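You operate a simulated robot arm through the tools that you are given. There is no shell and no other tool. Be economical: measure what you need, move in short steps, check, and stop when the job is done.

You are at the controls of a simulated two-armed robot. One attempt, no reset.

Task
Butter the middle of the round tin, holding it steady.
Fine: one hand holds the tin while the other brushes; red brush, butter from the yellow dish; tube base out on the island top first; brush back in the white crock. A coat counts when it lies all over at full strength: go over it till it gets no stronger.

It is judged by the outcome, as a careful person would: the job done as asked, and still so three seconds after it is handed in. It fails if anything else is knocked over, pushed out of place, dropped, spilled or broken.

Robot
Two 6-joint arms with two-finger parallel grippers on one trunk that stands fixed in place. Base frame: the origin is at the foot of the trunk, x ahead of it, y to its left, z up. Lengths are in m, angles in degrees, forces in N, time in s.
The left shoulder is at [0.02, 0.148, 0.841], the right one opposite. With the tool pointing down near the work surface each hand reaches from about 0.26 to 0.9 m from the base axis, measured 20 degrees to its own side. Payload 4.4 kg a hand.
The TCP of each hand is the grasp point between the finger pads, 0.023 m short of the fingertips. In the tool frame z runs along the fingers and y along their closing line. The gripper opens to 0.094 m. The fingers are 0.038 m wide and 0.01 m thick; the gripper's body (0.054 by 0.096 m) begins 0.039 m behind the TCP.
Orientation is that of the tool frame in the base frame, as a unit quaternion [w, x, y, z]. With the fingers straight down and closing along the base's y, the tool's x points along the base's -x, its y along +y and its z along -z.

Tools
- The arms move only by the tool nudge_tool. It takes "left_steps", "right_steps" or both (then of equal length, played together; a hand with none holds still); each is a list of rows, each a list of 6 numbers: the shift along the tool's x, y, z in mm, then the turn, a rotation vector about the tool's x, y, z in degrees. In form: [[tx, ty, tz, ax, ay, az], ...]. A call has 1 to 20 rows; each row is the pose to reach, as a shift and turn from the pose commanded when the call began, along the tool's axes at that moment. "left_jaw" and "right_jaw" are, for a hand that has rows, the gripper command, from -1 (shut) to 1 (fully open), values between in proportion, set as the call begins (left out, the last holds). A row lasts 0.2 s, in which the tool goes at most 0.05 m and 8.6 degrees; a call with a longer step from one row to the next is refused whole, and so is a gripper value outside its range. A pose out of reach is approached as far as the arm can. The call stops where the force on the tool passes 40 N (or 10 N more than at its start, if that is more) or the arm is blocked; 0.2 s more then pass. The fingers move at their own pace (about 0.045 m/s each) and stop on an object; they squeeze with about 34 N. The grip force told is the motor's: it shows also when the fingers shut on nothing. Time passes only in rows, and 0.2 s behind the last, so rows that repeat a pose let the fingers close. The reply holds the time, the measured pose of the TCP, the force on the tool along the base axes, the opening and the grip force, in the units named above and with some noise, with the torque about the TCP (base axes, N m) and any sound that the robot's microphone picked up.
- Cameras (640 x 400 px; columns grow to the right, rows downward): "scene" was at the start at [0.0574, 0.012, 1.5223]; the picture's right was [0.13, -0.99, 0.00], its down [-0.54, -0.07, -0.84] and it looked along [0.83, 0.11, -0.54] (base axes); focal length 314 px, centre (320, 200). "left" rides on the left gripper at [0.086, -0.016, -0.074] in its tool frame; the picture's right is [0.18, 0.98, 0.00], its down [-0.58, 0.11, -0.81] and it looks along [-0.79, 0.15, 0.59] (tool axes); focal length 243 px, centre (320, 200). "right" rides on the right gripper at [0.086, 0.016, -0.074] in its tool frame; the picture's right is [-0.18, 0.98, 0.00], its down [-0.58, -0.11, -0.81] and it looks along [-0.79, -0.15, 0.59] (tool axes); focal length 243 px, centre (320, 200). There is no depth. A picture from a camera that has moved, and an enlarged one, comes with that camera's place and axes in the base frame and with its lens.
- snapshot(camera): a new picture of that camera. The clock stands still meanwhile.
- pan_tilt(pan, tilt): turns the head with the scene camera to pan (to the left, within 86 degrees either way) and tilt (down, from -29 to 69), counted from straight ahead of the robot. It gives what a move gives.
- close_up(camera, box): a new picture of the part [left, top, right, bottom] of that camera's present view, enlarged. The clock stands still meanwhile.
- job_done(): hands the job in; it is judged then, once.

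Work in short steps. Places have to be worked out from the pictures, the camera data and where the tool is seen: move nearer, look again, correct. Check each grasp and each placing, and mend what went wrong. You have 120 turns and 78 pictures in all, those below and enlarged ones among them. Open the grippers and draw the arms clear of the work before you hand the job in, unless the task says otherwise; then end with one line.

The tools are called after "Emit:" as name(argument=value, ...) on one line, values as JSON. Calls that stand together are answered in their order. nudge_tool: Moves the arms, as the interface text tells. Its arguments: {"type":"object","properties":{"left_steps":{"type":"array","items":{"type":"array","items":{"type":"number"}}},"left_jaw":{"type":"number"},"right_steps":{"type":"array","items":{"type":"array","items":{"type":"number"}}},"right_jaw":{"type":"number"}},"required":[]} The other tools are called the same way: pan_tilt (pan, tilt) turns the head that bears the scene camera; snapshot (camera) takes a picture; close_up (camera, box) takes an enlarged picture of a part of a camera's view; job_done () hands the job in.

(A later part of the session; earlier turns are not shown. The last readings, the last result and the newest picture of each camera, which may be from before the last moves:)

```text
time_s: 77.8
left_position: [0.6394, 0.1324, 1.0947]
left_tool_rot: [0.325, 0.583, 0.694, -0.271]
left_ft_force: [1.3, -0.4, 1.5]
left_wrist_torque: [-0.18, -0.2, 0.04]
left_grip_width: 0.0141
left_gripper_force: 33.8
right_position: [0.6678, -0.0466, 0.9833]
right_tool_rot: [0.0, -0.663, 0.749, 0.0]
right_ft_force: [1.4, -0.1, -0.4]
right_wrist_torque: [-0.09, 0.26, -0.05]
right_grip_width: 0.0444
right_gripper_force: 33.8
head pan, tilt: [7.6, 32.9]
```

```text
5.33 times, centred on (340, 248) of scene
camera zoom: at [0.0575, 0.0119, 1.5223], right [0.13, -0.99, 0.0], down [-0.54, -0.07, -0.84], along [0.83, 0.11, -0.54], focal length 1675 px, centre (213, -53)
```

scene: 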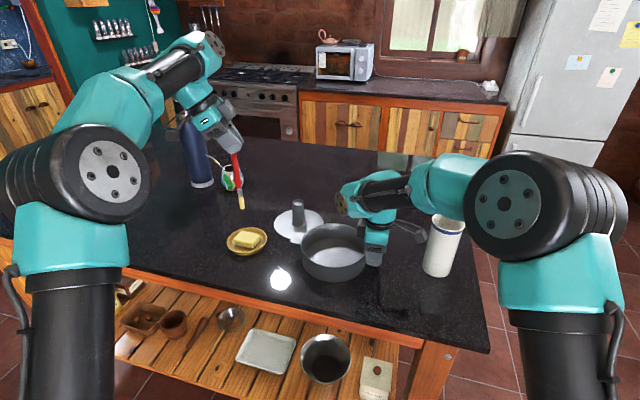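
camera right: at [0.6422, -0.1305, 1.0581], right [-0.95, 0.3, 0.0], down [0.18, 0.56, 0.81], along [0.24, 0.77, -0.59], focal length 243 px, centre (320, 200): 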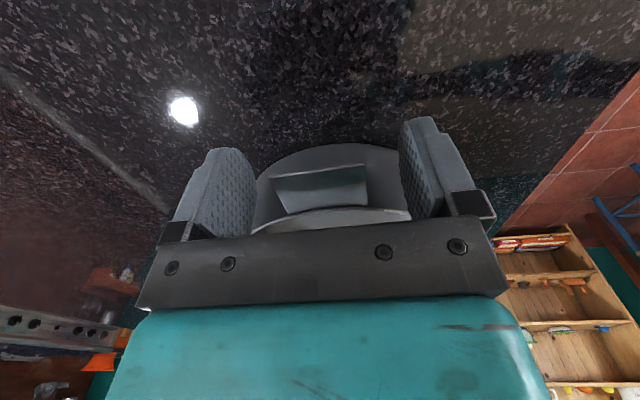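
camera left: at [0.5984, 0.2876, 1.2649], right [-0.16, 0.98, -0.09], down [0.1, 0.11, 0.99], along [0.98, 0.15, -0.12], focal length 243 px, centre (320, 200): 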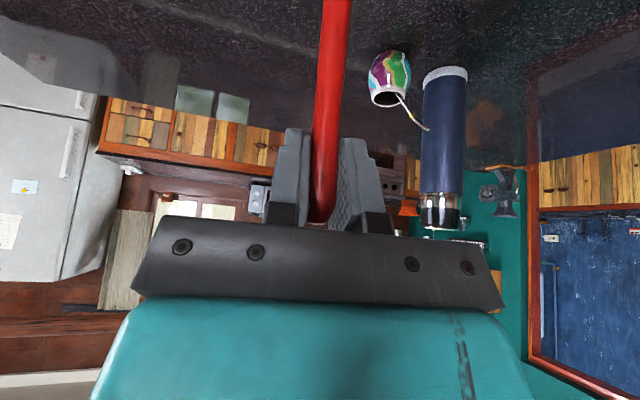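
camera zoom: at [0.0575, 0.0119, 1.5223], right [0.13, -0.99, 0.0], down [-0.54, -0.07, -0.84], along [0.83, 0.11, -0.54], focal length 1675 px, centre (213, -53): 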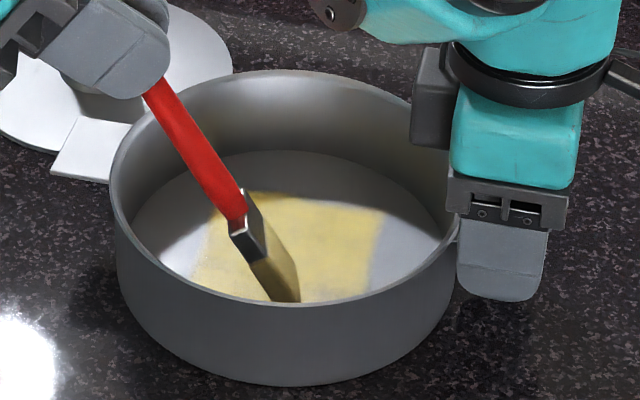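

Still lightly in contact. Another pass over the right half from here, then lift for inspection.

Emit:
nudge_tool(left_steps=[[-3.75, 34.5, 4.8, 0, 0, 0], [-7.6, 69, 9.4, 0, 0, 0], [-12.7, 67.6, 15.4, 0, 0, 0], [-8.8, 33.1, 10.8, 0, 0, 0], [-4.9, -1.4, 6.1, 0, 0, 0], [-9.9, -2.8, 12.2, 0, 0, 0], [-13.8, 31.7, 16.8, 0, 0, 0], [-17.7, 66.2, 21.6, 0, 0, 0], [-22.8, 64.8, 27.6, 0, 0, 0], [-18.9, 30.3, 23, 0, 0, 0], [-15, -4.2, 18.3, 0, 0, 0], [-20.5, -0.6, 25.1, 0, 0, 0], [-23.9, 28.9, 29.1, 0, 0, 0], [-27.2, 58.5, 33.1, 0, 0, 0], [-30.5, 52.5, 37, 0, 0, 0], [-27.7, 27.9, 33.6, 0, 0, 0], [-25.1, 5.2, 30.6, 0, 0, 0]])

Emit:
nudge_tool(left_steps=[[-10, 0, -8.4, 0, 0, 0], [-39, 0, -33, 0, 0, 0], [-69, 0, -58, 0, 0, 0], [-46, 16.6, -88, 0, 0, 0], [-23, 33, -118, 0, 0, 0], [0, 50, -148, 0, 0, 0], [23, 66.5, -178, 0, 0, 0], [46, 83, -208, 0, 0, 0], [70, 99.7, -238, 0, 0, 0], [95, 101, -268, 0, 0, 0], [95, 101, -268, 0, 0, 0]])

Emit:
close_up(camera="scene", box=[290, 210, 390, 285])

Emit:
close_up(camera="scene", box=[200, 150, 300, 270])

```text
time_s: 81.4
left_position: [0.6506, 0.0952, 1.0959]
left_tool_rot: [0.325, 0.582, 0.694, -0.272]
left_ft_force: [-0.3, 0.3, -1.1]
left_wrist_torque: [-0.01, -0.02, 0.04]
left_grip_width: 0.014
left_gripper_force: 33.7
right_position: [0.6682, -0.0483, 0.9829]
right_tool_rot: [0.001, -0.663, 0.749, 0.001]
right_ft_force: [1.4, -1.1, -0.1]
right_wrist_torque: [-0.09, 0.1, -0.06]
right_grip_width: 0.044
right_gripper_force: 34.2
head pan, tilt: [7.6, 32.9]
```

```text
time_s: 83.8
left_position: [0.7044, 0.3741, 1.1962]
left_tool_rot: [0.324, 0.583, 0.694, -0.272]
left_ft_force: [0.0, -0.5, -0.1]
left_wrist_torque: [-0.01, 0.0, 0.0]
left_grip_width: 0.014
left_gripper_force: 33.5
right_position: [0.6698, -0.0477, 0.9828]
right_tool_rot: [0.0, -0.662, 0.749, -0.001]
right_ft_force: [-0.2, -0.9, 0.4]
right_wrist_torque: [0.03, 0.06, -0.02]
right_grip_width: 0.0443
right_gripper_force: 34.0
head pan, tilt: [7.6, 32.9]
```

```text
5.33 times, centred on (340, 248) of scene
camera zoom: at [0.0574, 0.012, 1.5223], right [0.13, -0.99, 0.0], down [-0.54, -0.07, -0.84], along [0.83, 0.11, -0.54], focal length 1675 px, centre (213, -53)
```

zoom: 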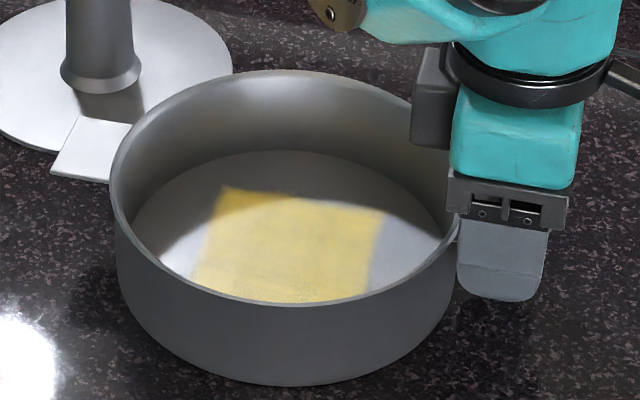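

```text
3.33 times, centred on (250, 210) of scene
camera zoom: at [0.0574, 0.012, 1.5223], right [0.13, -0.99, 0.0], down [-0.54, -0.07, -0.84], along [0.83, 0.11, -0.54], focal length 1047 px, centre (553, 167)
```

zoom: 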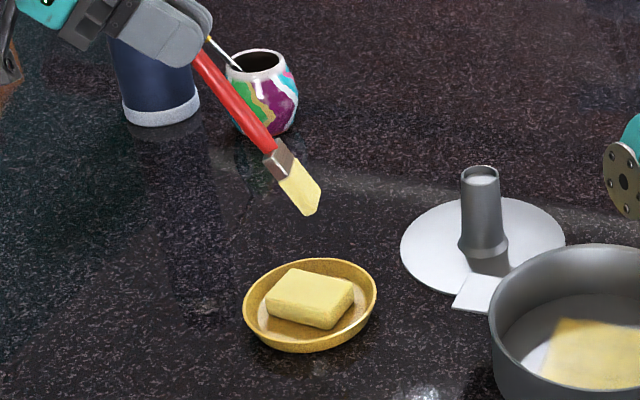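

The patch is filling evenly. One more reload and full pass to be sure it is at full strength; the tip is about 7 mm short of butter centre, so I shift while lowering.

Emit:
nudge_tool(left_steps=[[20, 0, 14, 0, 0, 0], [40, 1, 28, 0, 0, 0], [55, 1, 39, 0, 0, 0], [60.5, 1, 43, 0, 0, 0]])

Emit:
nudge_tool(left_steps=[[1.5, 0, 1.3, 0, 0, 0], [2.5, 0, 2.1, 0, 0, 0]])

```text
time_s: 84.8
left_position: [0.7028, 0.3812, 1.1209]
left_tool_rot: [0.324, 0.582, 0.695, -0.271]
left_ft_force: [0.0, -0.1, -0.6]
left_wrist_torque: [0.03, -0.01, 0.01]
left_grip_width: 0.014
left_gripper_force: 34.3
right_position: [0.6676, -0.047, 0.9829]
right_tool_rot: [0.001, -0.663, 0.748, 0.0]
right_ft_force: [-0.1, -0.2, 0.2]
right_wrist_torque: [0.01, 0.04, 0.01]
right_grip_width: 0.0443
right_gripper_force: 34.1
head pan, tilt: [7.6, 32.9]
```

```text
time_s: 85.4
left_position: [0.703, 0.3813, 1.1188]
left_tool_rot: [0.326, 0.583, 0.694, -0.271]
left_ft_force: [-0.1, 1.4, 14.5]
left_wrist_torque: [-0.97, -0.18, 0.02]
left_grip_width: 0.0139
left_gripper_force: 34.1
right_position: [0.6684, -0.0466, 0.9834]
right_tool_rot: [0.0, -0.662, 0.75, 0.0]
right_ft_force: [-0.1, 0.1, -0.2]
right_wrist_torque: [-0.09, 0.02, -0.03]
right_grip_width: 0.0441
right_gripper_force: 33.5
head pan, tilt: [7.6, 32.9]
```

Reloaded. I return to the tin, aiming the tip near (0.645, 0.088).

Emit:
nudge_tool(left_steps=[[-13, 0, -11, 0, 0, 0], [-33, 0, -28, 0, 0, 0], [-53.6, 0, -45, 0, 0, 0], [-75, -16.5, -20, 0, 0, 0], [-97, -33, 5, 0, 0, 0], [-118, -49.5, 30.5, 0, 0, 0], [-140, -66, 56, 0, 0, 0], [-161.5, -82.5, 81, 0, 0, 0], [-183, -99, 106, 0, 0, 0], [-183, -99, 106, 0, 0, 0]])

Emit:
nudge_tool(left_steps=[[20, 0, 16.8, 0, 0, 0], [40, 0, 33.6, 0, 0, 0], [58, 0, 48.7, 0, 0, 0], [67, 0, 56.2, 0, 0, 0]])

Emit:
close_up(camera="scene", box=[290, 210, 390, 285])

```text
time_s: 87.6
left_position: [0.6412, 0.1659, 1.1885]
left_tool_rot: [0.323, 0.583, 0.694, -0.272]
left_ft_force: [-0.7, 0.6, -0.7]
left_wrist_torque: [-0.01, 0.0, -0.02]
left_grip_width: 0.0141
left_gripper_force: 34.0
right_position: [0.6687, -0.0474, 0.9824]
right_tool_rot: [0.0, -0.663, 0.749, 0.0]
right_ft_force: [0.4, 1.1, 0.2]
right_wrist_torque: [0.01, -0.02, 0.01]
right_grip_width: 0.0447
right_gripper_force: 33.9
head pan, tilt: [7.6, 32.9]
```

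```text
time_s: 88.6
left_position: [0.6395, 0.1656, 1.1015]
left_tool_rot: [0.324, 0.583, 0.694, -0.272]
left_ft_force: [0.7, -0.3, -0.6]
left_wrist_torque: [0.03, 0.01, 0.02]
left_grip_width: 0.0138
left_gripper_force: 33.6
right_position: [0.6687, -0.0466, 0.9842]
right_tool_rot: [0.0, -0.662, 0.749, 0.0]
right_ft_force: [-0.2, -1.0, -0.6]
right_wrist_torque: [-0.03, 0.02, -0.01]
right_grip_width: 0.0445
right_gripper_force: 34.0
head pan, tilt: [7.6, 32.9]
```

```text
5.33 times, centred on (340, 248) of scene
camera zoom: at [0.0574, 0.012, 1.5223], right [0.13, -0.99, 0.0], down [-0.54, -0.07, -0.84], along [0.83, 0.11, -0.54], focal length 1675 px, centre (213, -53)
```

zoom: 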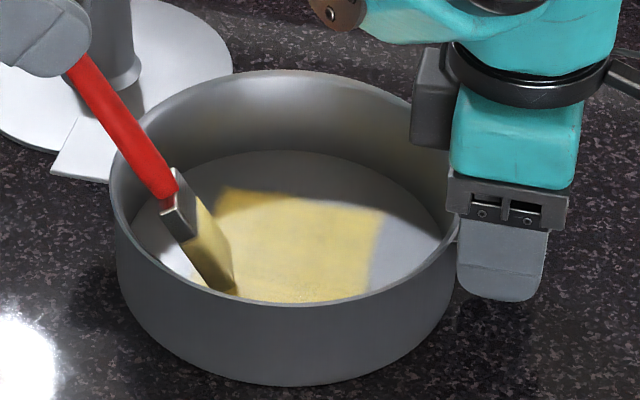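

Emit:
nudge_tool(left_steps=[[2, 0, 1.7, 0, 0, 0], [4, 0, 3.4, 0, 0, 0]])

Emit:
nudge_tool(left_steps=[[0.7, 0, 0.6, 0, 0, 0], [1.2, 0, 1.0, 0, 0, 0]])

```text
time_s: 89.2
left_position: [0.6404, 0.1669, 1.097]
left_tool_rot: [0.323, 0.583, 0.695, -0.271]
left_ft_force: [-0.2, 0.1, -0.7]
left_wrist_torque: [0.02, -0.01, 0.02]
left_grip_width: 0.0139
left_gripper_force: 33.4
right_position: [0.6688, -0.0478, 0.9829]
right_tool_rot: [0.0, -0.662, 0.749, 0.0]
right_ft_force: [-0.1, -0.3, 1.2]
right_wrist_torque: [0.02, -0.03, -0.05]
right_grip_width: 0.0449
right_gripper_force: 34.2
head pan, tilt: [7.6, 32.9]
```

```text
time_s: 89.8
left_position: [0.6417, 0.1674, 1.0943]
left_tool_rot: [0.324, 0.582, 0.694, -0.272]
left_ft_force: [0.0, 1.0, -0.1]
left_wrist_torque: [0.03, -0.02, 0.01]
left_grip_width: 0.014
left_gripper_force: 33.8
right_position: [0.6678, -0.0474, 0.9824]
right_tool_rot: [0.0, -0.663, 0.749, 0.0]
right_ft_force: [0.3, 0.1, 0.4]
right_wrist_torque: [0.02, 0.02, 0.01]
right_grip_width: 0.0446
right_gripper_force: 33.8
head pan, tilt: [7.6, 32.9]
```

Emit:
nudge_tool(left_steps=[[0.7, 0, 0.6, 0, 0, 0], [1.4, 0, 1.2, 0, 0, 0]])

```text
time_s: 90.4
left_position: [0.6398, 0.167, 1.0933]
left_tool_rot: [0.325, 0.583, 0.694, -0.271]
left_ft_force: [0.0, 1.5, 3.0]
left_wrist_torque: [-0.16, -0.06, 0.03]
left_grip_width: 0.0139
left_gripper_force: 33.4
right_position: [0.6691, -0.047, 0.9821]
right_tool_rot: [0.0, -0.663, 0.749, 0.0]
right_ft_force: [1.5, -0.2, -0.4]
right_wrist_torque: [-0.05, -0.01, -0.02]
right_grip_width: 0.0443
right_gripper_force: 33.9
head pan, tilt: [7.6, 32.9]
```

Contact. Full pass from the left edge across the patch.

Emit:
nudge_tool(left_steps=[[1.1, -7.9, -0.9, 0, 0, 0], [-3.1, 29.6, 4.2, 0, 0, 0], [-7.0, 64, 8.8, 0, 0, 0], [-3.2, 65.1, 4.3, 0, 0, 0], [0.7, 30.6, -0.3, 0, 0, 0], [4.05, 1, -4.3, 0, 0, 0], [-0.75, -8.4, 1.4, 0, 0, 0], [-8.15, 28.2, 10.2, 0, 0, 0], [-12.4, 65.6, 15.3, 0, 0, 0], [-17.45, 64.2, 21.3, 0, 0, 0], [-13.25, 26.8, 16.3, 0, 0, 0], [-8.95, -10.7, 11.2, 0, 0, 0], [-14.05, -12.1, 17.2, 0, 0, 0], [-18.25, 25.4, 22.3, 0, 0, 0], [-22.55, 62.8, 27.4, 0, 0, 0], [-27.55, 61.4, 33.4, 0, 0, 0], [-23.35, 24, 28.3, 0, 0, 0], [-19.15, -13.4, 23.3, 0, 0, 0], [-24.15, -14.8, 29.3, 0, 0, 0], [-28.45, 22.6, 34.4, 0, 0, 0]])

```text
time_s: 94.6
left_position: [0.6704, 0.1263, 1.0918]
left_tool_rot: [0.324, 0.583, 0.694, -0.271]
left_ft_force: [-0.1, 0.6, -0.5]
left_wrist_torque: [0.0, -0.04, -0.02]
left_grip_width: 0.0138
left_gripper_force: 34.2
right_position: [0.6689, -0.0475, 0.9834]
right_tool_rot: [0.0, -0.662, 0.75, 0.0]
right_ft_force: [0.0, 0.0, 0.1]
right_wrist_torque: [-0.19, 0.05, -0.02]
right_grip_width: 0.0444
right_gripper_force: 34.4
head pan, tilt: [7.6, 32.9]
```

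Emit:
nudge_tool(left_steps=[[0.5, 0, 0.4, 0, 0, 0], [1.0, 0, 0.85, 0, 0, 0]])

Emit:
close_up(camera="scene", box=[290, 210, 390, 285])

```text
time_s: 95.2
left_position: [0.6713, 0.1278, 1.0915]
left_tool_rot: [0.324, 0.583, 0.694, -0.272]
left_ft_force: [0.1, -0.6, 2.4]
left_wrist_torque: [-0.11, 0.1, -0.02]
left_grip_width: 0.0138
left_gripper_force: 34.0
right_position: [0.6668, -0.0465, 0.9838]
right_tool_rot: [0.0, -0.662, 0.749, 0.0]
right_ft_force: [0.1, -0.3, 0.1]
right_wrist_torque: [-0.06, 0.0, 0.01]
right_grip_width: 0.0444
right_gripper_force: 34.1
head pan, tilt: [7.6, 32.9]
```

```text
5.33 times, centred on (340, 248) of scene
camera zoom: at [0.0574, 0.012, 1.5223], right [0.13, -0.99, 0.0], down [-0.54, -0.07, -0.84], along [0.83, 0.11, -0.54], focal length 1675 px, centre (213, -53)
```

zoom: 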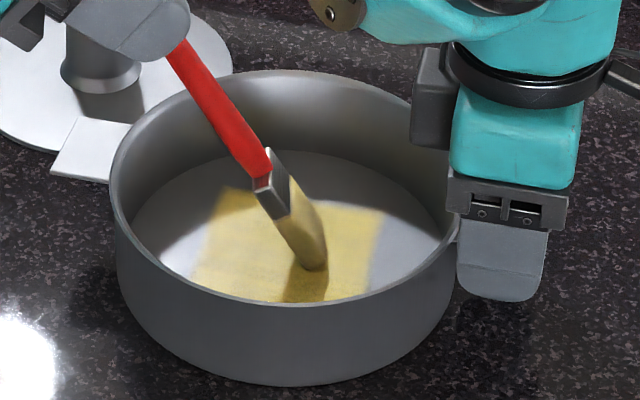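

Contact kept. Right-half lines with slightly rising pressure.

Emit:
nudge_tool(left_steps=[[3.95, -33.5, -4.4, 0, 0, 0], [2.15, 5.6, -2.3, 0, 0, 0], [-1.75, 40.1, 2.4, 0, 0, 0], [-6.85, 38.7, 8.4, 0, 0, 0], [-2.95, 4.2, 3.8, 0, 0, 0], [1.45, -34.2, -1.4, 0, 0, 0], [-3.5, -35.6, 4.8, 0, 0, 0], [-7.9, 2.8, 10, 0, 0, 0], [-11.8, 37.3, 14.7, 0, 0, 0], [-16.8, 35.9, 20.7, 0, 0, 0], [-12.9, 1.4, 16.1, 0, 0, 0], [-8.6, -37, 10.9, 0, 0, 0], [-12.8, -38.2, 16.2, 0, 0, 0], [-17.1, 0.2, 21.4, 0, 0, 0], [-21, 34.7, 26.1, 0, 0, 0], [-24.3, 28.7, 30, 0, 0, 0], [-20.9, -0.8, 26, 0, 0, 0], [-17, -35.3, 21.3, 0, 0, 0]])

Emit:
close_up(camera="scene", box=[290, 210, 390, 285])

```text
time_s: 99.0
left_position: [0.6412, 0.0936, 1.0923]
left_tool_rot: [0.324, 0.582, 0.694, -0.272]
left_ft_force: [0.4, -0.9, -0.4]
left_wrist_torque: [-0.02, 0.02, -0.01]
left_grip_width: 0.0139
left_gripper_force: 33.9
right_position: [0.6694, -0.0471, 0.9821]
right_tool_rot: [0.001, -0.662, 0.749, 0.0]
right_ft_force: [-0.7, -0.1, -0.2]
right_wrist_torque: [-0.14, 0.01, -0.01]
right_grip_width: 0.0444
right_gripper_force: 34.2
head pan, tilt: [7.6, 32.9]
```

```text
5.33 times, centred on (340, 248) of scene
camera zoom: at [0.0577, 0.0119, 1.5223], right [0.13, -0.99, 0.0], down [-0.54, -0.07, -0.84], along [0.83, 0.11, -0.54], focal length 1675 px, centre (213, -53)
```

zoom: 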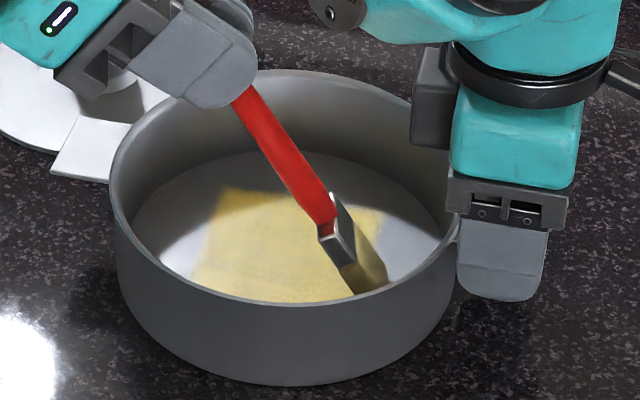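

The patch looks uniform. I lift out and bring the brush upright (tool tilt back ~28°) away to the left so I can inspect the coat, including its near edge.

Emit:
nudge_tool(left_steps=[[-10, 0, -8.4, 0, 0, 0], [-38, 0, -32, 0, 0, 0], [-66, 0, -56, 0, 0, 0], [-96, 0, -80, 0, 0, 0], [-96, 3, -105, 0, 7, 0], [-84, 8, -130, 0, 14, 0], [-72, 13, -155, 0, 21, 0], [-62, 18, -180, 0, 28, 0], [-62, 18, -180, 0, 28, 0]])

Emit:
snapshot(camera="scene")

Emit:
close_up(camera="scene", box=[290, 210, 390, 285])

```text
time_s: 101.0
left_position: [0.6414, 0.1949, 1.2554]
left_tool_rot: [0.147, 0.631, 0.752, -0.123]
left_ft_force: [1.0, 0.0, -0.2]
left_wrist_torque: [-0.04, 0.03, 0.04]
left_grip_width: 0.0141
left_gripper_force: 34.2
right_position: [0.6697, -0.0473, 0.9831]
right_tool_rot: [0.0, -0.663, 0.749, 0.0]
right_ft_force: [0.3, 0.5, 0.2]
right_wrist_torque: [0.0, 0.03, 0.02]
right_grip_width: 0.0446
right_gripper_force: 33.2
head pan, tilt: [7.6, 32.9]
```

```text
12 pictures are left
```

scene: 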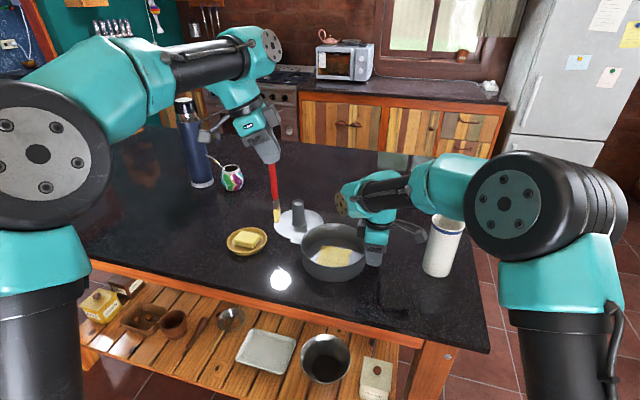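

```text
5.33 times, centred on (340, 248) of scene
camera zoom: at [0.0574, 0.012, 1.5223], right [0.13, -0.99, 0.0], down [-0.54, -0.07, -0.84], along [0.83, 0.11, -0.54], focal length 1675 px, centre (213, -53)
```

zoom: 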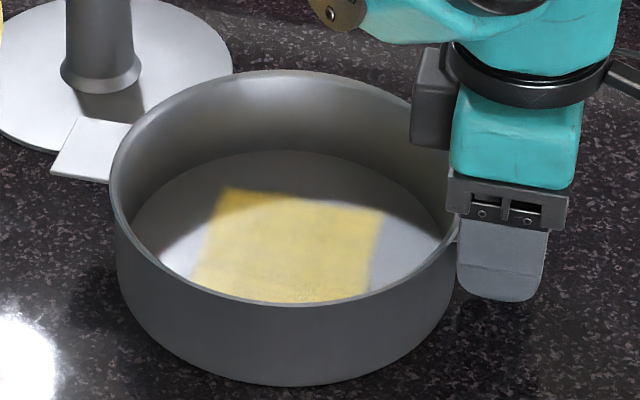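

The visible coat is unchanged and uniform. To see its near edge I tip the left wrist camera down from the left side.

Emit:
nudge_tool(left_steps=[[16, -7, -6.6, 0, 7.3, 0], [33, -14, -13.3, 0, 14.6, 0], [50, -21, -20, 0, 22, 0], [65.8, -28, -26.6, 0, 22, 0], [65.8, -28, -26.6, 0, 22, 0]])

Emit:
snapshot(camera="left")

```text
time_s: 102.2
left_position: [0.6016, 0.2602, 1.253]
left_tool_rot: [0.0, 0.643, 0.766, 0.0]
left_ft_force: [-0.5, -0.2, -0.4]
left_wrist_torque: [0.0, 0.01, 0.01]
left_grip_width: 0.0137
left_gripper_force: 34.1
right_position: [0.6692, -0.0472, 0.9828]
right_tool_rot: [0.0, -0.663, 0.749, 0.0]
right_ft_force: [0.0, -0.2, -0.1]
right_wrist_torque: [0.0, -0.03, -0.02]
right_grip_width: 0.0446
right_gripper_force: 34.0
head pan, tilt: [7.6, 32.9]
```

```text
10 pictures are left
camera left: at [0.5714, 0.3424, 1.3303], right [0.94, 0.35, 0.0], down [0.21, -0.55, 0.81], along [0.28, -0.75, -0.59], focal length 243 px, centre (320, 200)
```

left: 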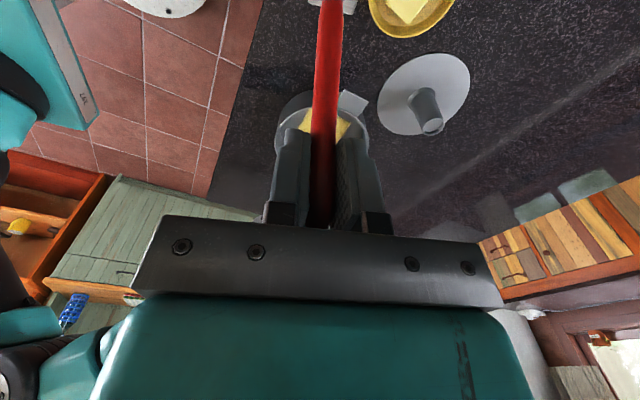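

The fingers hide the tin; I slide in +x so it shows beside them.

Emit:
nudge_tool(left_steps=[[3, 37, -10, 0, 0, 0], [7, 75, -20, 0, 0, 0], [10.5, 113.6, -30, 0, 0, 0], [10.5, 113.6, -30, 0, 0, 0]])

Emit:
close_up(camera="left", box=[140, 60, 340, 220])

```text
time_s: 103.2
left_position: [0.7138, 0.2896, 1.2831]
left_tool_rot: [0.0, 0.643, 0.766, 0.0]
left_ft_force: [0.0, 0.5, -0.1]
left_wrist_torque: [-0.02, 0.01, 0.01]
left_grip_width: 0.0137
left_gripper_force: 34.0
right_position: [0.6691, -0.0467, 0.9828]
right_tool_rot: [0.0, -0.663, 0.748, 0.0]
right_ft_force: [-0.4, -0.6, 0.4]
right_wrist_torque: [0.05, 0.16, 0.06]
right_grip_width: 0.0445
right_gripper_force: 33.8
head pan, tilt: [7.6, 32.9]
```

```text
2.50 times, centred on (240, 140) of left
camera zoom: at [0.683, 0.3723, 1.3599], right [0.94, 0.35, 0.0], down [0.21, -0.55, 0.81], along [0.28, -0.76, -0.59], focal length 606 px, centre (520, 350)
```

zoom: 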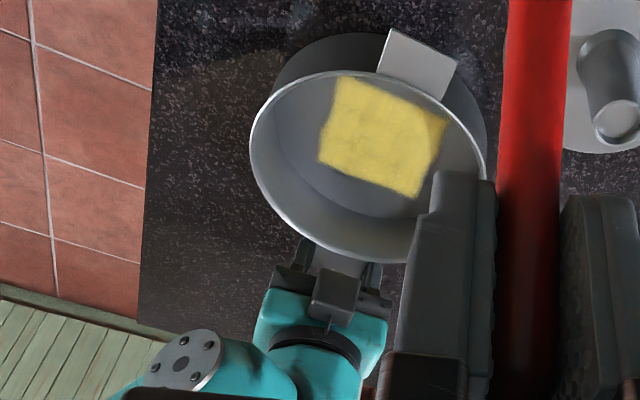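

The whole patch is visible. A tighter look at its evenness.

Emit:
close_up(camera="left", box=[230, 80, 300, 150])

```text
5.71 times, centred on (265, 115) of left
camera zoom: at [0.683, 0.3723, 1.3599], right [0.94, 0.35, 0.0], down [0.21, -0.55, 0.81], along [0.28, -0.76, -0.59], focal length 1386 px, centre (634, 686)
```

zoom: 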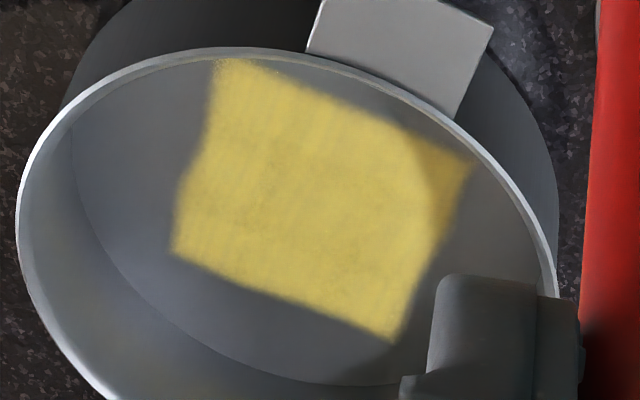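

The 84 mm patch is evenly yellow; only the left/near-left edge looks marginally thinner. For certainty I do one more reload with the brush more upright, so it reaches that edge clear of the rim.

Emit:
nudge_tool(left_steps=[[10, -1.4, 20, 0, -7.5, 0], [19, -2.7, 45, 0, -15, 0], [29, -4, 75, 0, -22.5, 0], [38.5, -5.4, 105, 0, -30, 0], [38.5, -5.4, 123, 0, -30, 0], [38.5, -5.4, 123, 0, -30, 0]])

Emit:
close_up(camera="scene", box=[200, 150, 300, 270])

```text
time_s: 104.6
left_position: [0.6997, 0.3264, 1.1601]
left_tool_rot: [0.199, 0.621, 0.74, -0.167]
left_ft_force: [-0.2, -0.3, 0.0]
left_wrist_torque: [0.0, -0.01, -0.03]
left_grip_width: 0.0142
left_gripper_force: 33.6
right_position: [0.668, -0.0477, 0.9824]
right_tool_rot: [0.0, -0.663, 0.749, 0.0]
right_ft_force: [0.4, -0.1, -0.2]
right_wrist_torque: [-0.01, 0.03, 0.02]
right_grip_width: 0.0446
right_gripper_force: 33.8
head pan, tilt: [7.6, 32.9]
```

```text
3.33 times, centred on (250, 210) of scene
camera zoom: at [0.0574, 0.012, 1.5223], right [0.13, -0.99, 0.0], down [-0.54, -0.07, -0.84], along [0.83, 0.11, -0.54], focal length 1047 px, centre (553, 167)
```

zoom: 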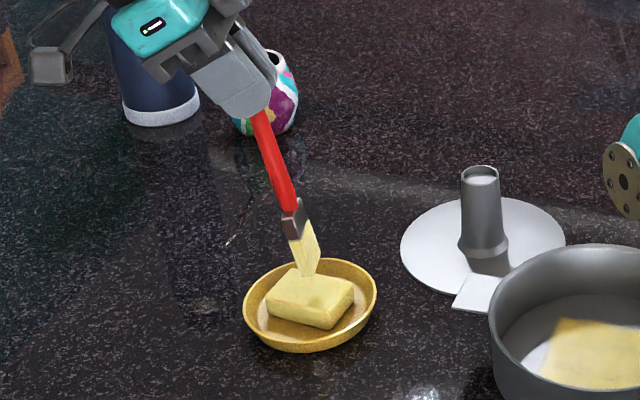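

Emit:
nudge_tool(left_steps=[[5.5, 0, 9.5, 0, 0, 0], [9, 0, 15.6, 0, 0, 0], [11, 0, 19, 0, 0, 0]])

Emit:
nudge_tool(left_steps=[[1, 0, 1.75, 0, 0, 0], [1.5, 0, 2.6, 0, 0, 0]])

```text
time_s: 105.4
left_position: [0.7002, 0.3259, 1.1384]
left_tool_rot: [0.198, 0.621, 0.74, -0.166]
left_ft_force: [0.3, 0.0, -0.4]
left_wrist_torque: [-0.01, 0.0, 0.0]
left_grip_width: 0.014
left_gripper_force: 33.5
right_position: [0.669, -0.048, 0.9834]
right_tool_rot: [-0.001, -0.663, 0.749, 0.0]
right_ft_force: [-0.5, 0.1, 0.4]
right_wrist_torque: [0.01, 0.01, 0.03]
right_grip_width: 0.0445
right_gripper_force: 34.1
head pan, tilt: [7.6, 32.9]
```

```text
time_s: 106.0
left_position: [0.7009, 0.3265, 1.1369]
left_tool_rot: [0.199, 0.621, 0.74, -0.166]
left_ft_force: [-0.4, 0.5, -0.9]
left_wrist_torque: [0.01, -0.02, -0.01]
left_grip_width: 0.0137
left_gripper_force: 34.1
right_position: [0.6687, -0.0478, 0.9822]
right_tool_rot: [0.0, -0.662, 0.749, 0.0]
right_ft_force: [0.2, -0.5, -0.4]
right_wrist_torque: [0.01, 0.0, 0.04]
right_grip_width: 0.0444
right_gripper_force: 34.0
head pan, tilt: [7.6, 32.9]
```

Emit:
nudge_tool(left_steps=[[0.8, 0, 1.4, 0, 0, 0], [1.5, 0, 2.6, 0, 0, 0]])

```text
time_s: 106.6
left_position: [0.7005, 0.3268, 1.1363]
left_tool_rot: [0.2, 0.621, 0.74, -0.166]
left_ft_force: [0.4, 0.8, 17.8]
left_wrist_torque: [-0.37, 0.02, -0.01]
left_grip_width: 0.0141
left_gripper_force: 34.6
right_position: [0.6674, -0.0473, 0.9827]
right_tool_rot: [0.0, -0.663, 0.749, 0.0]
right_ft_force: [-0.4, 0.4, -1.4]
right_wrist_torque: [-0.21, 0.04, -0.01]
right_grip_width: 0.0445
right_gripper_force: 33.7
head pan, tilt: [7.6, 32.9]
```

Loaded. Back to the tin, then down near the left edge of the patch.

Emit:
nudge_tool(left_steps=[[-8, 0, -14, 0, 0, 0], [-21, 0, -37, 0, 0, 0], [-35, 0, -60.6, 0, 0, 0], [-63, -15, -44, 0, 0, 0], [-92, -30, -28, 0, 0, 0], [-120, -45, -12, 0, 0, 0], [-148, -60, 4, 0, 0, 0], [-177, -75, 20, 0, 0, 0], [-205, -90, 36.5, 0, 0, 0], [-205, -90, 36.5, 0, 0, 0]])

Emit:
nudge_tool(left_steps=[[15, 0, 26, 0, 0, 0], [30, 0, 52, 0, 0, 0], [40, 0, 69.3, 0, 0, 0], [44, 0, 76, 0, 0, 0]])

Emit:
close_up(camera="scene", box=[290, 180, 390, 285])

```text
time_s: 108.8
left_position: [0.6445, 0.1204, 1.204]
left_tool_rot: [0.198, 0.621, 0.74, -0.166]
left_ft_force: [-1.1, -0.5, 0.4]
left_wrist_torque: [0.02, 0.0, -0.03]
left_grip_width: 0.0138
left_gripper_force: 33.6
right_position: [0.6688, -0.0484, 0.9839]
right_tool_rot: [0.0, -0.662, 0.749, 0.0]
right_ft_force: [-0.3, 0.3, 0.0]
right_wrist_torque: [0.04, 0.04, 0.04]
right_grip_width: 0.0444
right_gripper_force: 33.4
head pan, tilt: [7.6, 32.9]
```

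```text
time_s: 109.8
left_position: [0.6453, 0.1177, 1.1161]
left_tool_rot: [0.199, 0.622, 0.739, -0.168]
left_ft_force: [0.6, -0.2, -0.4]
left_wrist_torque: [0.0, 0.0, 0.01]
left_grip_width: 0.0138
left_gripper_force: 34.4
right_position: [0.6679, -0.0475, 0.9816]
right_tool_rot: [0.0, -0.662, 0.749, 0.0]
right_ft_force: [0.6, -0.1, 0.4]
right_wrist_torque: [0.07, -0.01, 0.01]
right_grip_width: 0.0444
right_gripper_force: 34.5
head pan, tilt: [7.6, 32.9]
```

```text
3.81 times, centred on (340, 232) of scene
camera zoom: at [0.0574, 0.012, 1.5223], right [0.13, -0.99, 0.0], down [-0.54, -0.07, -0.84], along [0.83, 0.11, -0.54], focal length 1196 px, centre (244, 76)
```

zoom: 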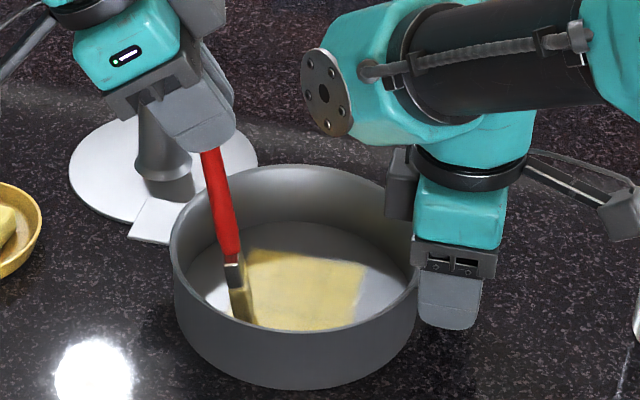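

Emit:
nudge_tool(left_steps=[[1, 0, 1.75, 0, 0, 0], [1.5, 0, 2.6, 0, 0, 0]])

Emit:
nudge_tool(left_steps=[[0.4, 0, 0.7, 0, 0, 0], [0.7, 0, 1.2, 0, 0, 0]])

```text
time_s: 110.4
left_position: [0.6454, 0.1174, 1.1136]
left_tool_rot: [0.198, 0.621, 0.74, -0.166]
left_ft_force: [1.3, -1.1, 0.1]
left_wrist_torque: [0.01, -0.04, -0.05]
left_grip_width: 0.0139
left_gripper_force: 34.1
right_position: [0.6686, -0.048, 0.9829]
right_tool_rot: [0.0, -0.662, 0.749, 0.001]
right_ft_force: [-0.7, -0.5, 0.4]
right_wrist_torque: [0.03, 0.02, 0.01]
right_grip_width: 0.0444
right_gripper_force: 34.4
head pan, tilt: [7.6, 32.9]
```

```text
time_s: 111.0
left_position: [0.6449, 0.1176, 1.1116]
left_tool_rot: [0.199, 0.621, 0.74, -0.166]
left_ft_force: [0.4, 0.3, -0.7]
left_wrist_torque: [0.0, 0.01, -0.01]
left_grip_width: 0.014
left_gripper_force: 34.1
right_position: [0.6672, -0.0468, 0.9834]
right_tool_rot: [0.0, -0.663, 0.749, 0.0]
right_ft_force: [0.3, 0.4, 0.5]
right_wrist_torque: [0.02, 0.01, 0.0]
right_grip_width: 0.0441
right_gripper_force: 34.5
head pan, tilt: [7.6, 32.9]
```

Emit:
nudge_tool(left_steps=[[0.4, 0, 0.7, 0, 0, 0], [0.75, 0, 1.3, 0, 0, 0]])

```text
time_s: 111.6
left_position: [0.6455, 0.1175, 1.1095]
left_tool_rot: [0.199, 0.621, 0.74, -0.167]
left_ft_force: [0.0, 0.5, -0.6]
left_wrist_torque: [-0.02, 0.0, 0.03]
left_grip_width: 0.0141
left_gripper_force: 33.7
right_position: [0.6683, -0.0463, 0.982]
right_tool_rot: [0.0, -0.662, 0.75, 0.0]
right_ft_force: [0.1, -0.5, 0.2]
right_wrist_torque: [-0.01, -0.02, 0.05]
right_grip_width: 0.0445
right_gripper_force: 34.2
head pan, tilt: [7.6, 32.9]
```

Emit:
nudge_tool(left_steps=[[0.4, 0, 0.7, 0, 0, 0], [0.75, 0, 1.3, 0, 0, 0]])

```text
time_s: 112.2
left_position: [0.6449, 0.1191, 1.1094]
left_tool_rot: [0.2, 0.62, 0.74, -0.166]
left_ft_force: [0.6, -0.2, 7.3]
left_wrist_torque: [-0.12, 0.08, 0.0]
left_grip_width: 0.0139
left_gripper_force: 34.2
right_position: [0.6684, -0.0485, 0.9836]
right_tool_rot: [0.001, -0.663, 0.748, 0.0]
right_ft_force: [0.5, -0.2, 0.0]
right_wrist_torque: [-0.2, -0.05, -0.04]
right_grip_width: 0.0445
right_gripper_force: 34.1
head pan, tilt: [7.6, 32.9]
```

Contact. Pass over the left half and near edge with the upright brush.

Emit:
nudge_tool(left_steps=[[1.35, -7.9, -0.4, 0, 0, 0], [-4.35, 29.5, 2.9, 0, 0, 0], [-10.05, 67, 6.2, 0, 0, 0], [-6.65, 67.7, 4.2, 0, 0, 0], [-0.95, 30.2, 0.9, 0, 0, 0], [4.45, -5.2, -2.2, 0, 0, 0], [-2.05, -8.6, 1.6, 0, 0, 0], [-7.75, 28.8, 4.9, 0, 0, 0], [-13.45, 66.3, 8.2, 0, 0, 0], [-20.35, 64.9, 12.1, 0, 0, 0], [-14.55, 27.5, 8.8, 0, 0, 0], [-8.85, -10, 5.5, 0, 0, 0], [-15.75, -11.4, 9.5, 0, 0, 0], [-21.45, 26.1, 12.8, 0, 0, 0], [-27.15, 63.5, 16.1, 0, 0, 0], [-33.95, 62.1, 20, 0, 0, 0], [-28.25, 24.7, 16.7, 0, 0, 0], [-22.55, -12.7, 13.4, 0, 0, 0]])

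```text
time_s: 116.0
left_position: [0.6352, 0.0888, 1.1067]
left_tool_rot: [0.198, 0.621, 0.739, -0.167]
left_ft_force: [0.4, -0.6, 0.0]
left_wrist_torque: [-0.01, 0.01, 0.0]
left_grip_width: 0.0138
left_gripper_force: 33.8
right_position: [0.6684, -0.0473, 0.984]
right_tool_rot: [-0.001, -0.663, 0.749, 0.0]
right_ft_force: [0.2, -0.4, -0.1]
right_wrist_torque: [-0.22, 0.0, -0.03]
right_grip_width: 0.0442
right_gripper_force: 34.0
head pan, tilt: [7.6, 32.9]
```

Lift out to the same viewing pose for comparison.

Emit:
nudge_tool(left_steps=[[-8, 0, -14, 0, 0, 0], [-30, 0, -52, 0, 0, 0], [-55, 0, -95, 0, 0, 0], [-34, 18, -120, 0, 4, 0], [-13, 37, -145, 0, 9, 0], [8, 56, -170, 0, 14, 0], [29, 74, -195, 0, 20, 0], [50, 93, -220, 0, 25, 0], [71, 111.5, -244, 0, 30, 0], [71, 111.5, -244, 0, 30, 0]])

Emit:
close_up(camera="left", box=[230, 80, 300, 150])

```text
time_s: 118.2
left_position: [0.716, 0.2898, 1.2868]
left_tool_rot: [0.0, 0.642, 0.767, 0.0]
left_ft_force: [-0.2, -0.2, -0.7]
left_wrist_torque: [-0.02, -0.04, -0.01]
left_grip_width: 0.0137
left_gripper_force: 34.4
right_position: [0.6687, -0.0465, 0.9835]
right_tool_rot: [-0.001, -0.662, 0.749, 0.0]
right_ft_force: [-0.4, 0.1, 0.0]
right_wrist_torque: [0.02, 0.02, -0.02]
right_grip_width: 0.0442
right_gripper_force: 33.9
head pan, tilt: [7.6, 32.9]
```

```text
5.71 times, centred on (265, 115) of left
camera zoom: at [0.6849, 0.3733, 1.3646], right [0.94, 0.35, 0.0], down [0.21, -0.55, 0.81], along [0.28, -0.75, -0.59], focal length 1386 px, centre (634, 686)
```

zoom: 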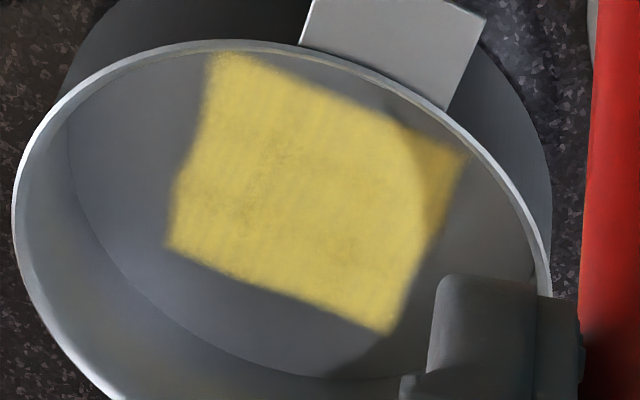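

The coat is uniform and no stronger than before, so it is complete. Now the right hand releases the tab.

Emit:
nudge_tool(right_steps=[[0, 0, 0, 0, 0, 0], [0, 0, 0, 0, 0, 0], [0, 0, 0, 0, 0, 0]], right_jaw=0.7)

Emit:
nudge_tool(right_steps=[[0, 0, -15, 0, 0, 0], [0, 0, -50, 0, 0, 0], [0, 0, -90, 0, 0, 0], [0, 0, -130, 0, 0, 0], [0, 0, -165, 0, 0, 0]], left_steps=[[0, 0, 0, 0, 0, -8], [0, 0, 0, 0, 0, -16], [0, 0, 0, 0, 0, -24], [0, 0, 0, 0, 0, -32], [0, 0, 0, 0, 0, -40]])

Emit:
nudge_tool(right_steps=[[35, 17, -16, 0, 0, 7], [70, 34, -32, 0, 0, 14], [105, 51, -48, 0, 0, 21], [141, 68, -64, 0, 0, 28], [177, 85, -80, 0, 0, 35], [212, 102, -96, 0, 0, 42], [248, 120, -112, 0, 0, 49], [283, 137, -128, 0, 0, 56], [318, 154, -144, 0, 0, 63], [354, 171, -160, 0, 0, 70], [389, 188, -176, 0, 0, 77], [425, 205, -190, 0, 0, 83], [425, 205, -190, 0, 0, 83]], left_steps=[[0, 0, 0, 0, 0, -8], [0, 0, 0, 0, 0, -16], [0, 0, 0, 0, 0, -24], [0, 0, 0, 0, 0, -32], [0, 0, 0, 0, 0, -40], [0, 0, 0, 0, 0, -40], [0, 0, 0, 0, 0, -40], [0, 0, 0, 0, 0, -40], [0, 0, 0, 0, 0, -40], [0, 0, 0, 0, 0, -40], [0, 0, 0, 0, 0, -40], [0, 0, 0, 0, 0, -40], [0, 0, 0, 0, 0, -40]])

Emit:
snapshot(camera="scene")

```text
time_s: 119.0
left_position: [0.7145, 0.2909, 1.2864]
left_tool_rot: [0.0, 0.643, 0.766, 0.0]
left_ft_force: [1.0, -0.9, 0.1]
left_wrist_torque: [0.01, 0.01, 0.05]
left_grip_width: 0.014
left_gripper_force: 34.1
right_position: [0.6684, -0.048, 0.9834]
right_tool_rot: [0.001, -0.663, 0.749, 0.0]
right_ft_force: [0.5, -0.1, 0.0]
right_wrist_torque: [-0.01, 0.01, 0.0]
right_grip_width: 0.0799
right_gripper_force: 0.0
head pan, tilt: [7.6, 32.9]
```

```text
time_s: 120.2
left_position: [0.717, 0.292, 1.2852]
left_tool_rot: [0.001, 0.341, 0.94, 0.0]
left_ft_force: [0.7, 0.8, -0.3]
left_wrist_torque: [-0.01, -0.01, 0.0]
left_grip_width: 0.0139
left_gripper_force: 33.8
right_position: [0.67, -0.0463, 1.1497]
right_tool_rot: [0.0, -0.663, 0.749, 0.0]
right_ft_force: [0.3, 0.7, 0.8]
right_wrist_torque: [0.01, 0.0, 0.01]
right_grip_width: 0.0796
right_gripper_force: 0.1
head pan, tilt: [7.6, 32.9]
```

```text
time_s: 123.0
left_position: [0.7143, 0.2905, 1.2842]
left_tool_rot: [0.0, 0.001, 1.0, 0.0]
left_ft_force: [-0.1, -0.5, -1.1]
left_wrist_torque: [0.04, -0.03, 0.02]
left_grip_width: 0.014
left_gripper_force: 33.9
right_position: [0.412, -0.4456, 1.3382]
right_tool_rot: [0.0, 0.001, 1.0, 0.0]
right_ft_force: [-0.2, -0.3, 0.4]
right_wrist_torque: [0.02, -0.03, -0.01]
right_grip_width: 0.08
right_gripper_force: 0.0
head pan, tilt: [7.6, 32.9]
```

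```text
4 pictures are left
```

scene: 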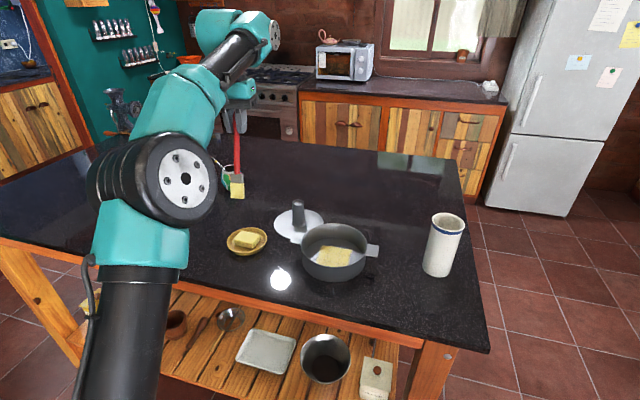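

Right hand is clear and everything stands. Now I tilt the left hand 24° so the brush hangs near upright and carry it to just short of the crock, to measure its tip.

Emit:
nudge_tool(left_steps=[[8, -5, -3, 0, -8, 0], [16, -20, -6, 0, -16, 0], [25, -50, -8, 0, -24, 0], [30, -85, -8, 0, -24, 0], [35, -120, -8, 0, -24, 0], [40, -155, -8, 0, -24, 0], [45, -190, -8, 0, -24, 0], [50, -230, -8, 0, -24, 0], [50, -270, -8, 0, -24, 0], [50, -310, -8, 0, -24, 0], [50, -350, -8, 0, -24, 0], [50, -385, -8, 0, -24, 0], [50, -385, -8, 0, -24, 0]])

Emit:
close_up(camera="scene", box=[350, 140, 470, 260])

```text
time_s: 125.8
left_position: [0.6665, -0.0952, 1.2914]
left_tool_rot: [0.208, 0.0, 0.978, -0.001]
left_ft_force: [-0.4, -0.7, 0.0]
left_wrist_torque: [0.0, -0.03, -0.01]
left_grip_width: 0.0137
left_gripper_force: 33.7
right_position: [0.4131, -0.4452, 1.3384]
right_tool_rot: [0.0, 0.0, 1.0, 0.0]
right_ft_force: [0.2, 0.7, 1.1]
right_wrist_torque: [0.01, -0.03, 0.03]
right_grip_width: 0.0799
right_gripper_force: 0.0
head pan, tilt: [7.6, 32.9]
```

```text
3.33 times, centred on (410, 200) of scene
camera zoom: at [0.0574, 0.012, 1.5223], right [0.13, -0.99, 0.0], down [-0.54, -0.07, -0.84], along [0.83, 0.11, -0.54], focal length 1047 px, centre (20, 200)
```

zoom: 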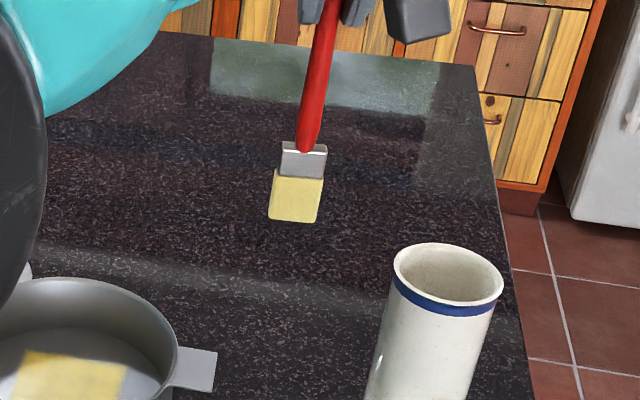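

The tip hangs straight below at about z 1.12 (clear of the 1.079 rim). I centre it over the crock mouth at (0.681, -0.209).

Emit:
nudge_tool(left_steps=[[-2, -35, 1, 0, 0, 0], [-4, -70, 2, 0, 0, 0], [-5, -100, 2.2, 0, 0, 0], [-5, -114, 2.2, 0, 0, 0], [-5, -114, 2.2, 0, 0, 0]])

Emit:
close_up(camera="scene", box=[400, 150, 500, 270])

```text
time_s: 127.0
left_position: [0.6704, -0.2095, 1.2926]
left_tool_rot: [0.208, 0.0, 0.978, 0.0]
left_ft_force: [0.3, 0.3, -1.1]
left_wrist_torque: [-0.02, -0.03, -0.01]
left_grip_width: 0.0138
left_gripper_force: 34.2
right_position: [0.4124, -0.4457, 1.3382]
right_tool_rot: [0.001, 0.001, 1.0, 0.0]
right_ft_force: [-0.9, 0.1, 0.0]
right_wrist_torque: [-0.03, 0.01, 0.0]
right_grip_width: 0.0798
right_gripper_force: 0.0
head pan, tilt: [7.6, 32.9]
```

```text
3.33 times, centred on (450, 210) of scene
camera zoom: at [0.0573, 0.012, 1.5223], right [0.13, -0.99, 0.0], down [-0.54, -0.07, -0.84], along [0.83, 0.11, -0.54], focal length 1047 px, centre (-113, 167)
```

zoom: 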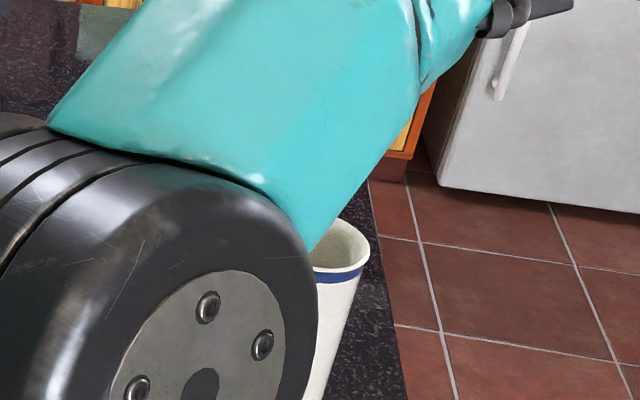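

The forearm hides the view, so I lower slowly by feel: the first 70 mm.

Emit:
nudge_tool(left_steps=[[6, 0, 13.7, 0, 0, 0], [12, 0, 27.4, 0, 0, 0], [18, 0, 41, 0, 0, 0], [24.4, 0, 54.8, 0, 0, 0], [28.5, 0, 64, 0, 0, 0]])

Emit:
close_up(camera="scene", box=[400, 150, 500, 270])

```text
time_s: 128.2
left_position: [0.6712, -0.2082, 1.2221]
left_tool_rot: [0.207, 0.0, 0.978, 0.0]
left_ft_force: [-0.2, -0.5, -2.1]
left_wrist_torque: [0.0, 0.0, 0.01]
left_grip_width: 0.014
left_gripper_force: 34.1
right_position: [0.4116, -0.4456, 1.3382]
right_tool_rot: [0.0, 0.0, 1.0, 0.0]
right_ft_force: [0.4, -0.3, 0.3]
right_wrist_torque: [0.01, -0.02, -0.02]
right_grip_width: 0.0798
right_gripper_force: 0.1
head pan, tilt: [7.6, 32.9]
```

```text
3.33 times, centred on (450, 210) of scene
camera zoom: at [0.0573, 0.012, 1.5223], right [0.13, -0.99, 0.0], down [-0.54, -0.07, -0.84], along [0.83, 0.11, -0.54], focal length 1047 px, centre (-113, 167)
```

zoom: 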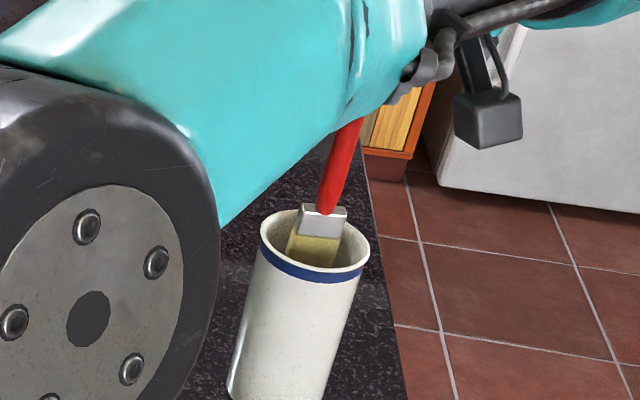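

The bristles are inside the mouth, untouched. I keep lowering.

Emit:
nudge_tool(left_steps=[[6, 0, 13.7, 0, 0, 0], [12, 0, 27.4, 0, 0, 0], [18, 0, 41, 0, 0, 0], [24.4, 0, 54.8, 0, 0, 0], [30.5, 0, 68.5, 0, 0, 0]])

Emit:
nudge_tool(left_steps=[[4, 0, 9.1, 0, 0, 0], [8, 0, 18.3, 0, 0, 0], [10.5, 0, 23.7, 0, 0, 0]])

```text
time_s: 129.4
left_position: [0.6713, -0.2101, 1.1481]
left_tool_rot: [0.208, 0.0, 0.978, -0.001]
left_ft_force: [0.2, 0.0, -0.2]
left_wrist_torque: [0.0, 0.0, 0.0]
left_grip_width: 0.0139
left_gripper_force: 34.0
right_position: [0.4112, -0.445, 1.3395]
right_tool_rot: [0.0, 0.0, 1.0, 0.0]
right_ft_force: [-0.5, 0.3, 0.3]
right_wrist_torque: [-0.01, -0.02, -0.02]
right_grip_width: 0.0796
right_gripper_force: 0.0
head pan, tilt: [7.6, 32.9]
```

```text
time_s: 130.2
left_position: [0.6711, -0.2087, 1.121]
left_tool_rot: [0.208, 0.0, 0.978, 0.0]
left_ft_force: [-0.2, -0.2, 0.0]
left_wrist_torque: [0.0, 0.02, 0.01]
left_grip_width: 0.014
left_gripper_force: 33.6
right_position: [0.413, -0.4468, 1.3378]
right_tool_rot: [0.0, 0.0, 1.0, 0.001]
right_ft_force: [-0.1, 1.1, 0.1]
right_wrist_torque: [0.02, -0.02, 0.02]
right_grip_width: 0.0798
right_gripper_force: 0.0
head pan, tilt: [7.6, 32.9]
```

Emit:
nudge_tool(left_steps=[[1.2, 0, 2.7, 0, 0, 0], [2.4, 0, 5.5, 0, 0, 0], [3.2, 0, 7.3, 0, 0, 0]])

```text
time_s: 131.0
left_position: [0.6703, -0.2087, 1.113]
left_tool_rot: [0.208, 0.0, 0.978, 0.0]
left_ft_force: [-0.1, -0.3, -0.4]
left_wrist_torque: [-0.02, -0.02, 0.0]
left_grip_width: 0.0136
left_gripper_force: 33.9
right_position: [0.4132, -0.4451, 1.3388]
right_tool_rot: [0.001, 0.0, 1.0, 0.0]
right_ft_force: [0.2, -0.5, -0.7]
right_wrist_torque: [0.0, -0.01, -0.01]
right_grip_width: 0.0798
right_gripper_force: 0.0
head pan, tilt: [7.6, 32.9]
```

No contact; only a few mm above the crock floor. I open the fingers to let the brush settle.

Emit:
nudge_tool(left_steps=[[0, 0, 0, 0, 0, 0], [0, 0, 0, 0, 0, 0], [0, 0, 0, 0, 0, 0], [0, 0, 0, 0, 0, 0]], left_jaw=0.4)

Emit:
nudge_tool(left_steps=[[-6, 0, -13.7, 0, 0, 0], [-16, 0, -36.5, 0, 0, 0], [-28.5, 0, -64, 0, 0, 0], [-40.7, 0, -91, 0, 0, 0], [-50, 0, -115, 0, 0, 0]])

```text
time_s: 132.0
left_position: [0.6702, -0.209, 1.1141]
left_tool_rot: [0.207, 0.0, 0.978, 0.001]
left_ft_force: [-0.2, 0.1, -0.5]
left_wrist_torque: [0.02, 0.01, 0.0]
left_grip_width: 0.0657
left_gripper_force: 0.1
right_position: [0.4131, -0.4455, 1.3384]
right_tool_rot: [0.0, -0.001, 1.0, 0.0]
right_ft_force: [0.5, 0.2, 0.3]
right_wrist_torque: [0.0, -0.01, 0.03]
right_grip_width: 0.0801
right_gripper_force: 0.0
head pan, tilt: [7.6, 32.9]
```

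```text
time_s: 133.2
left_position: [0.6714, -0.2115, 1.2385]
left_tool_rot: [0.209, 0.001, 0.978, 0.0]
left_ft_force: [-1.6, 0.3, -0.3]
left_wrist_torque: [0.0, -0.01, 0.01]
left_grip_width: 0.0658
left_gripper_force: 0.0
right_position: [0.4121, -0.4449, 1.339]
right_tool_rot: [0.0, 0.0, 1.0, -0.001]
right_ft_force: [0.6, -0.6, 0.6]
right_wrist_torque: [0.01, 0.01, 0.0]
right_grip_width: 0.0796
right_gripper_force: 0.0
head pan, tilt: [7.6, 32.9]
```

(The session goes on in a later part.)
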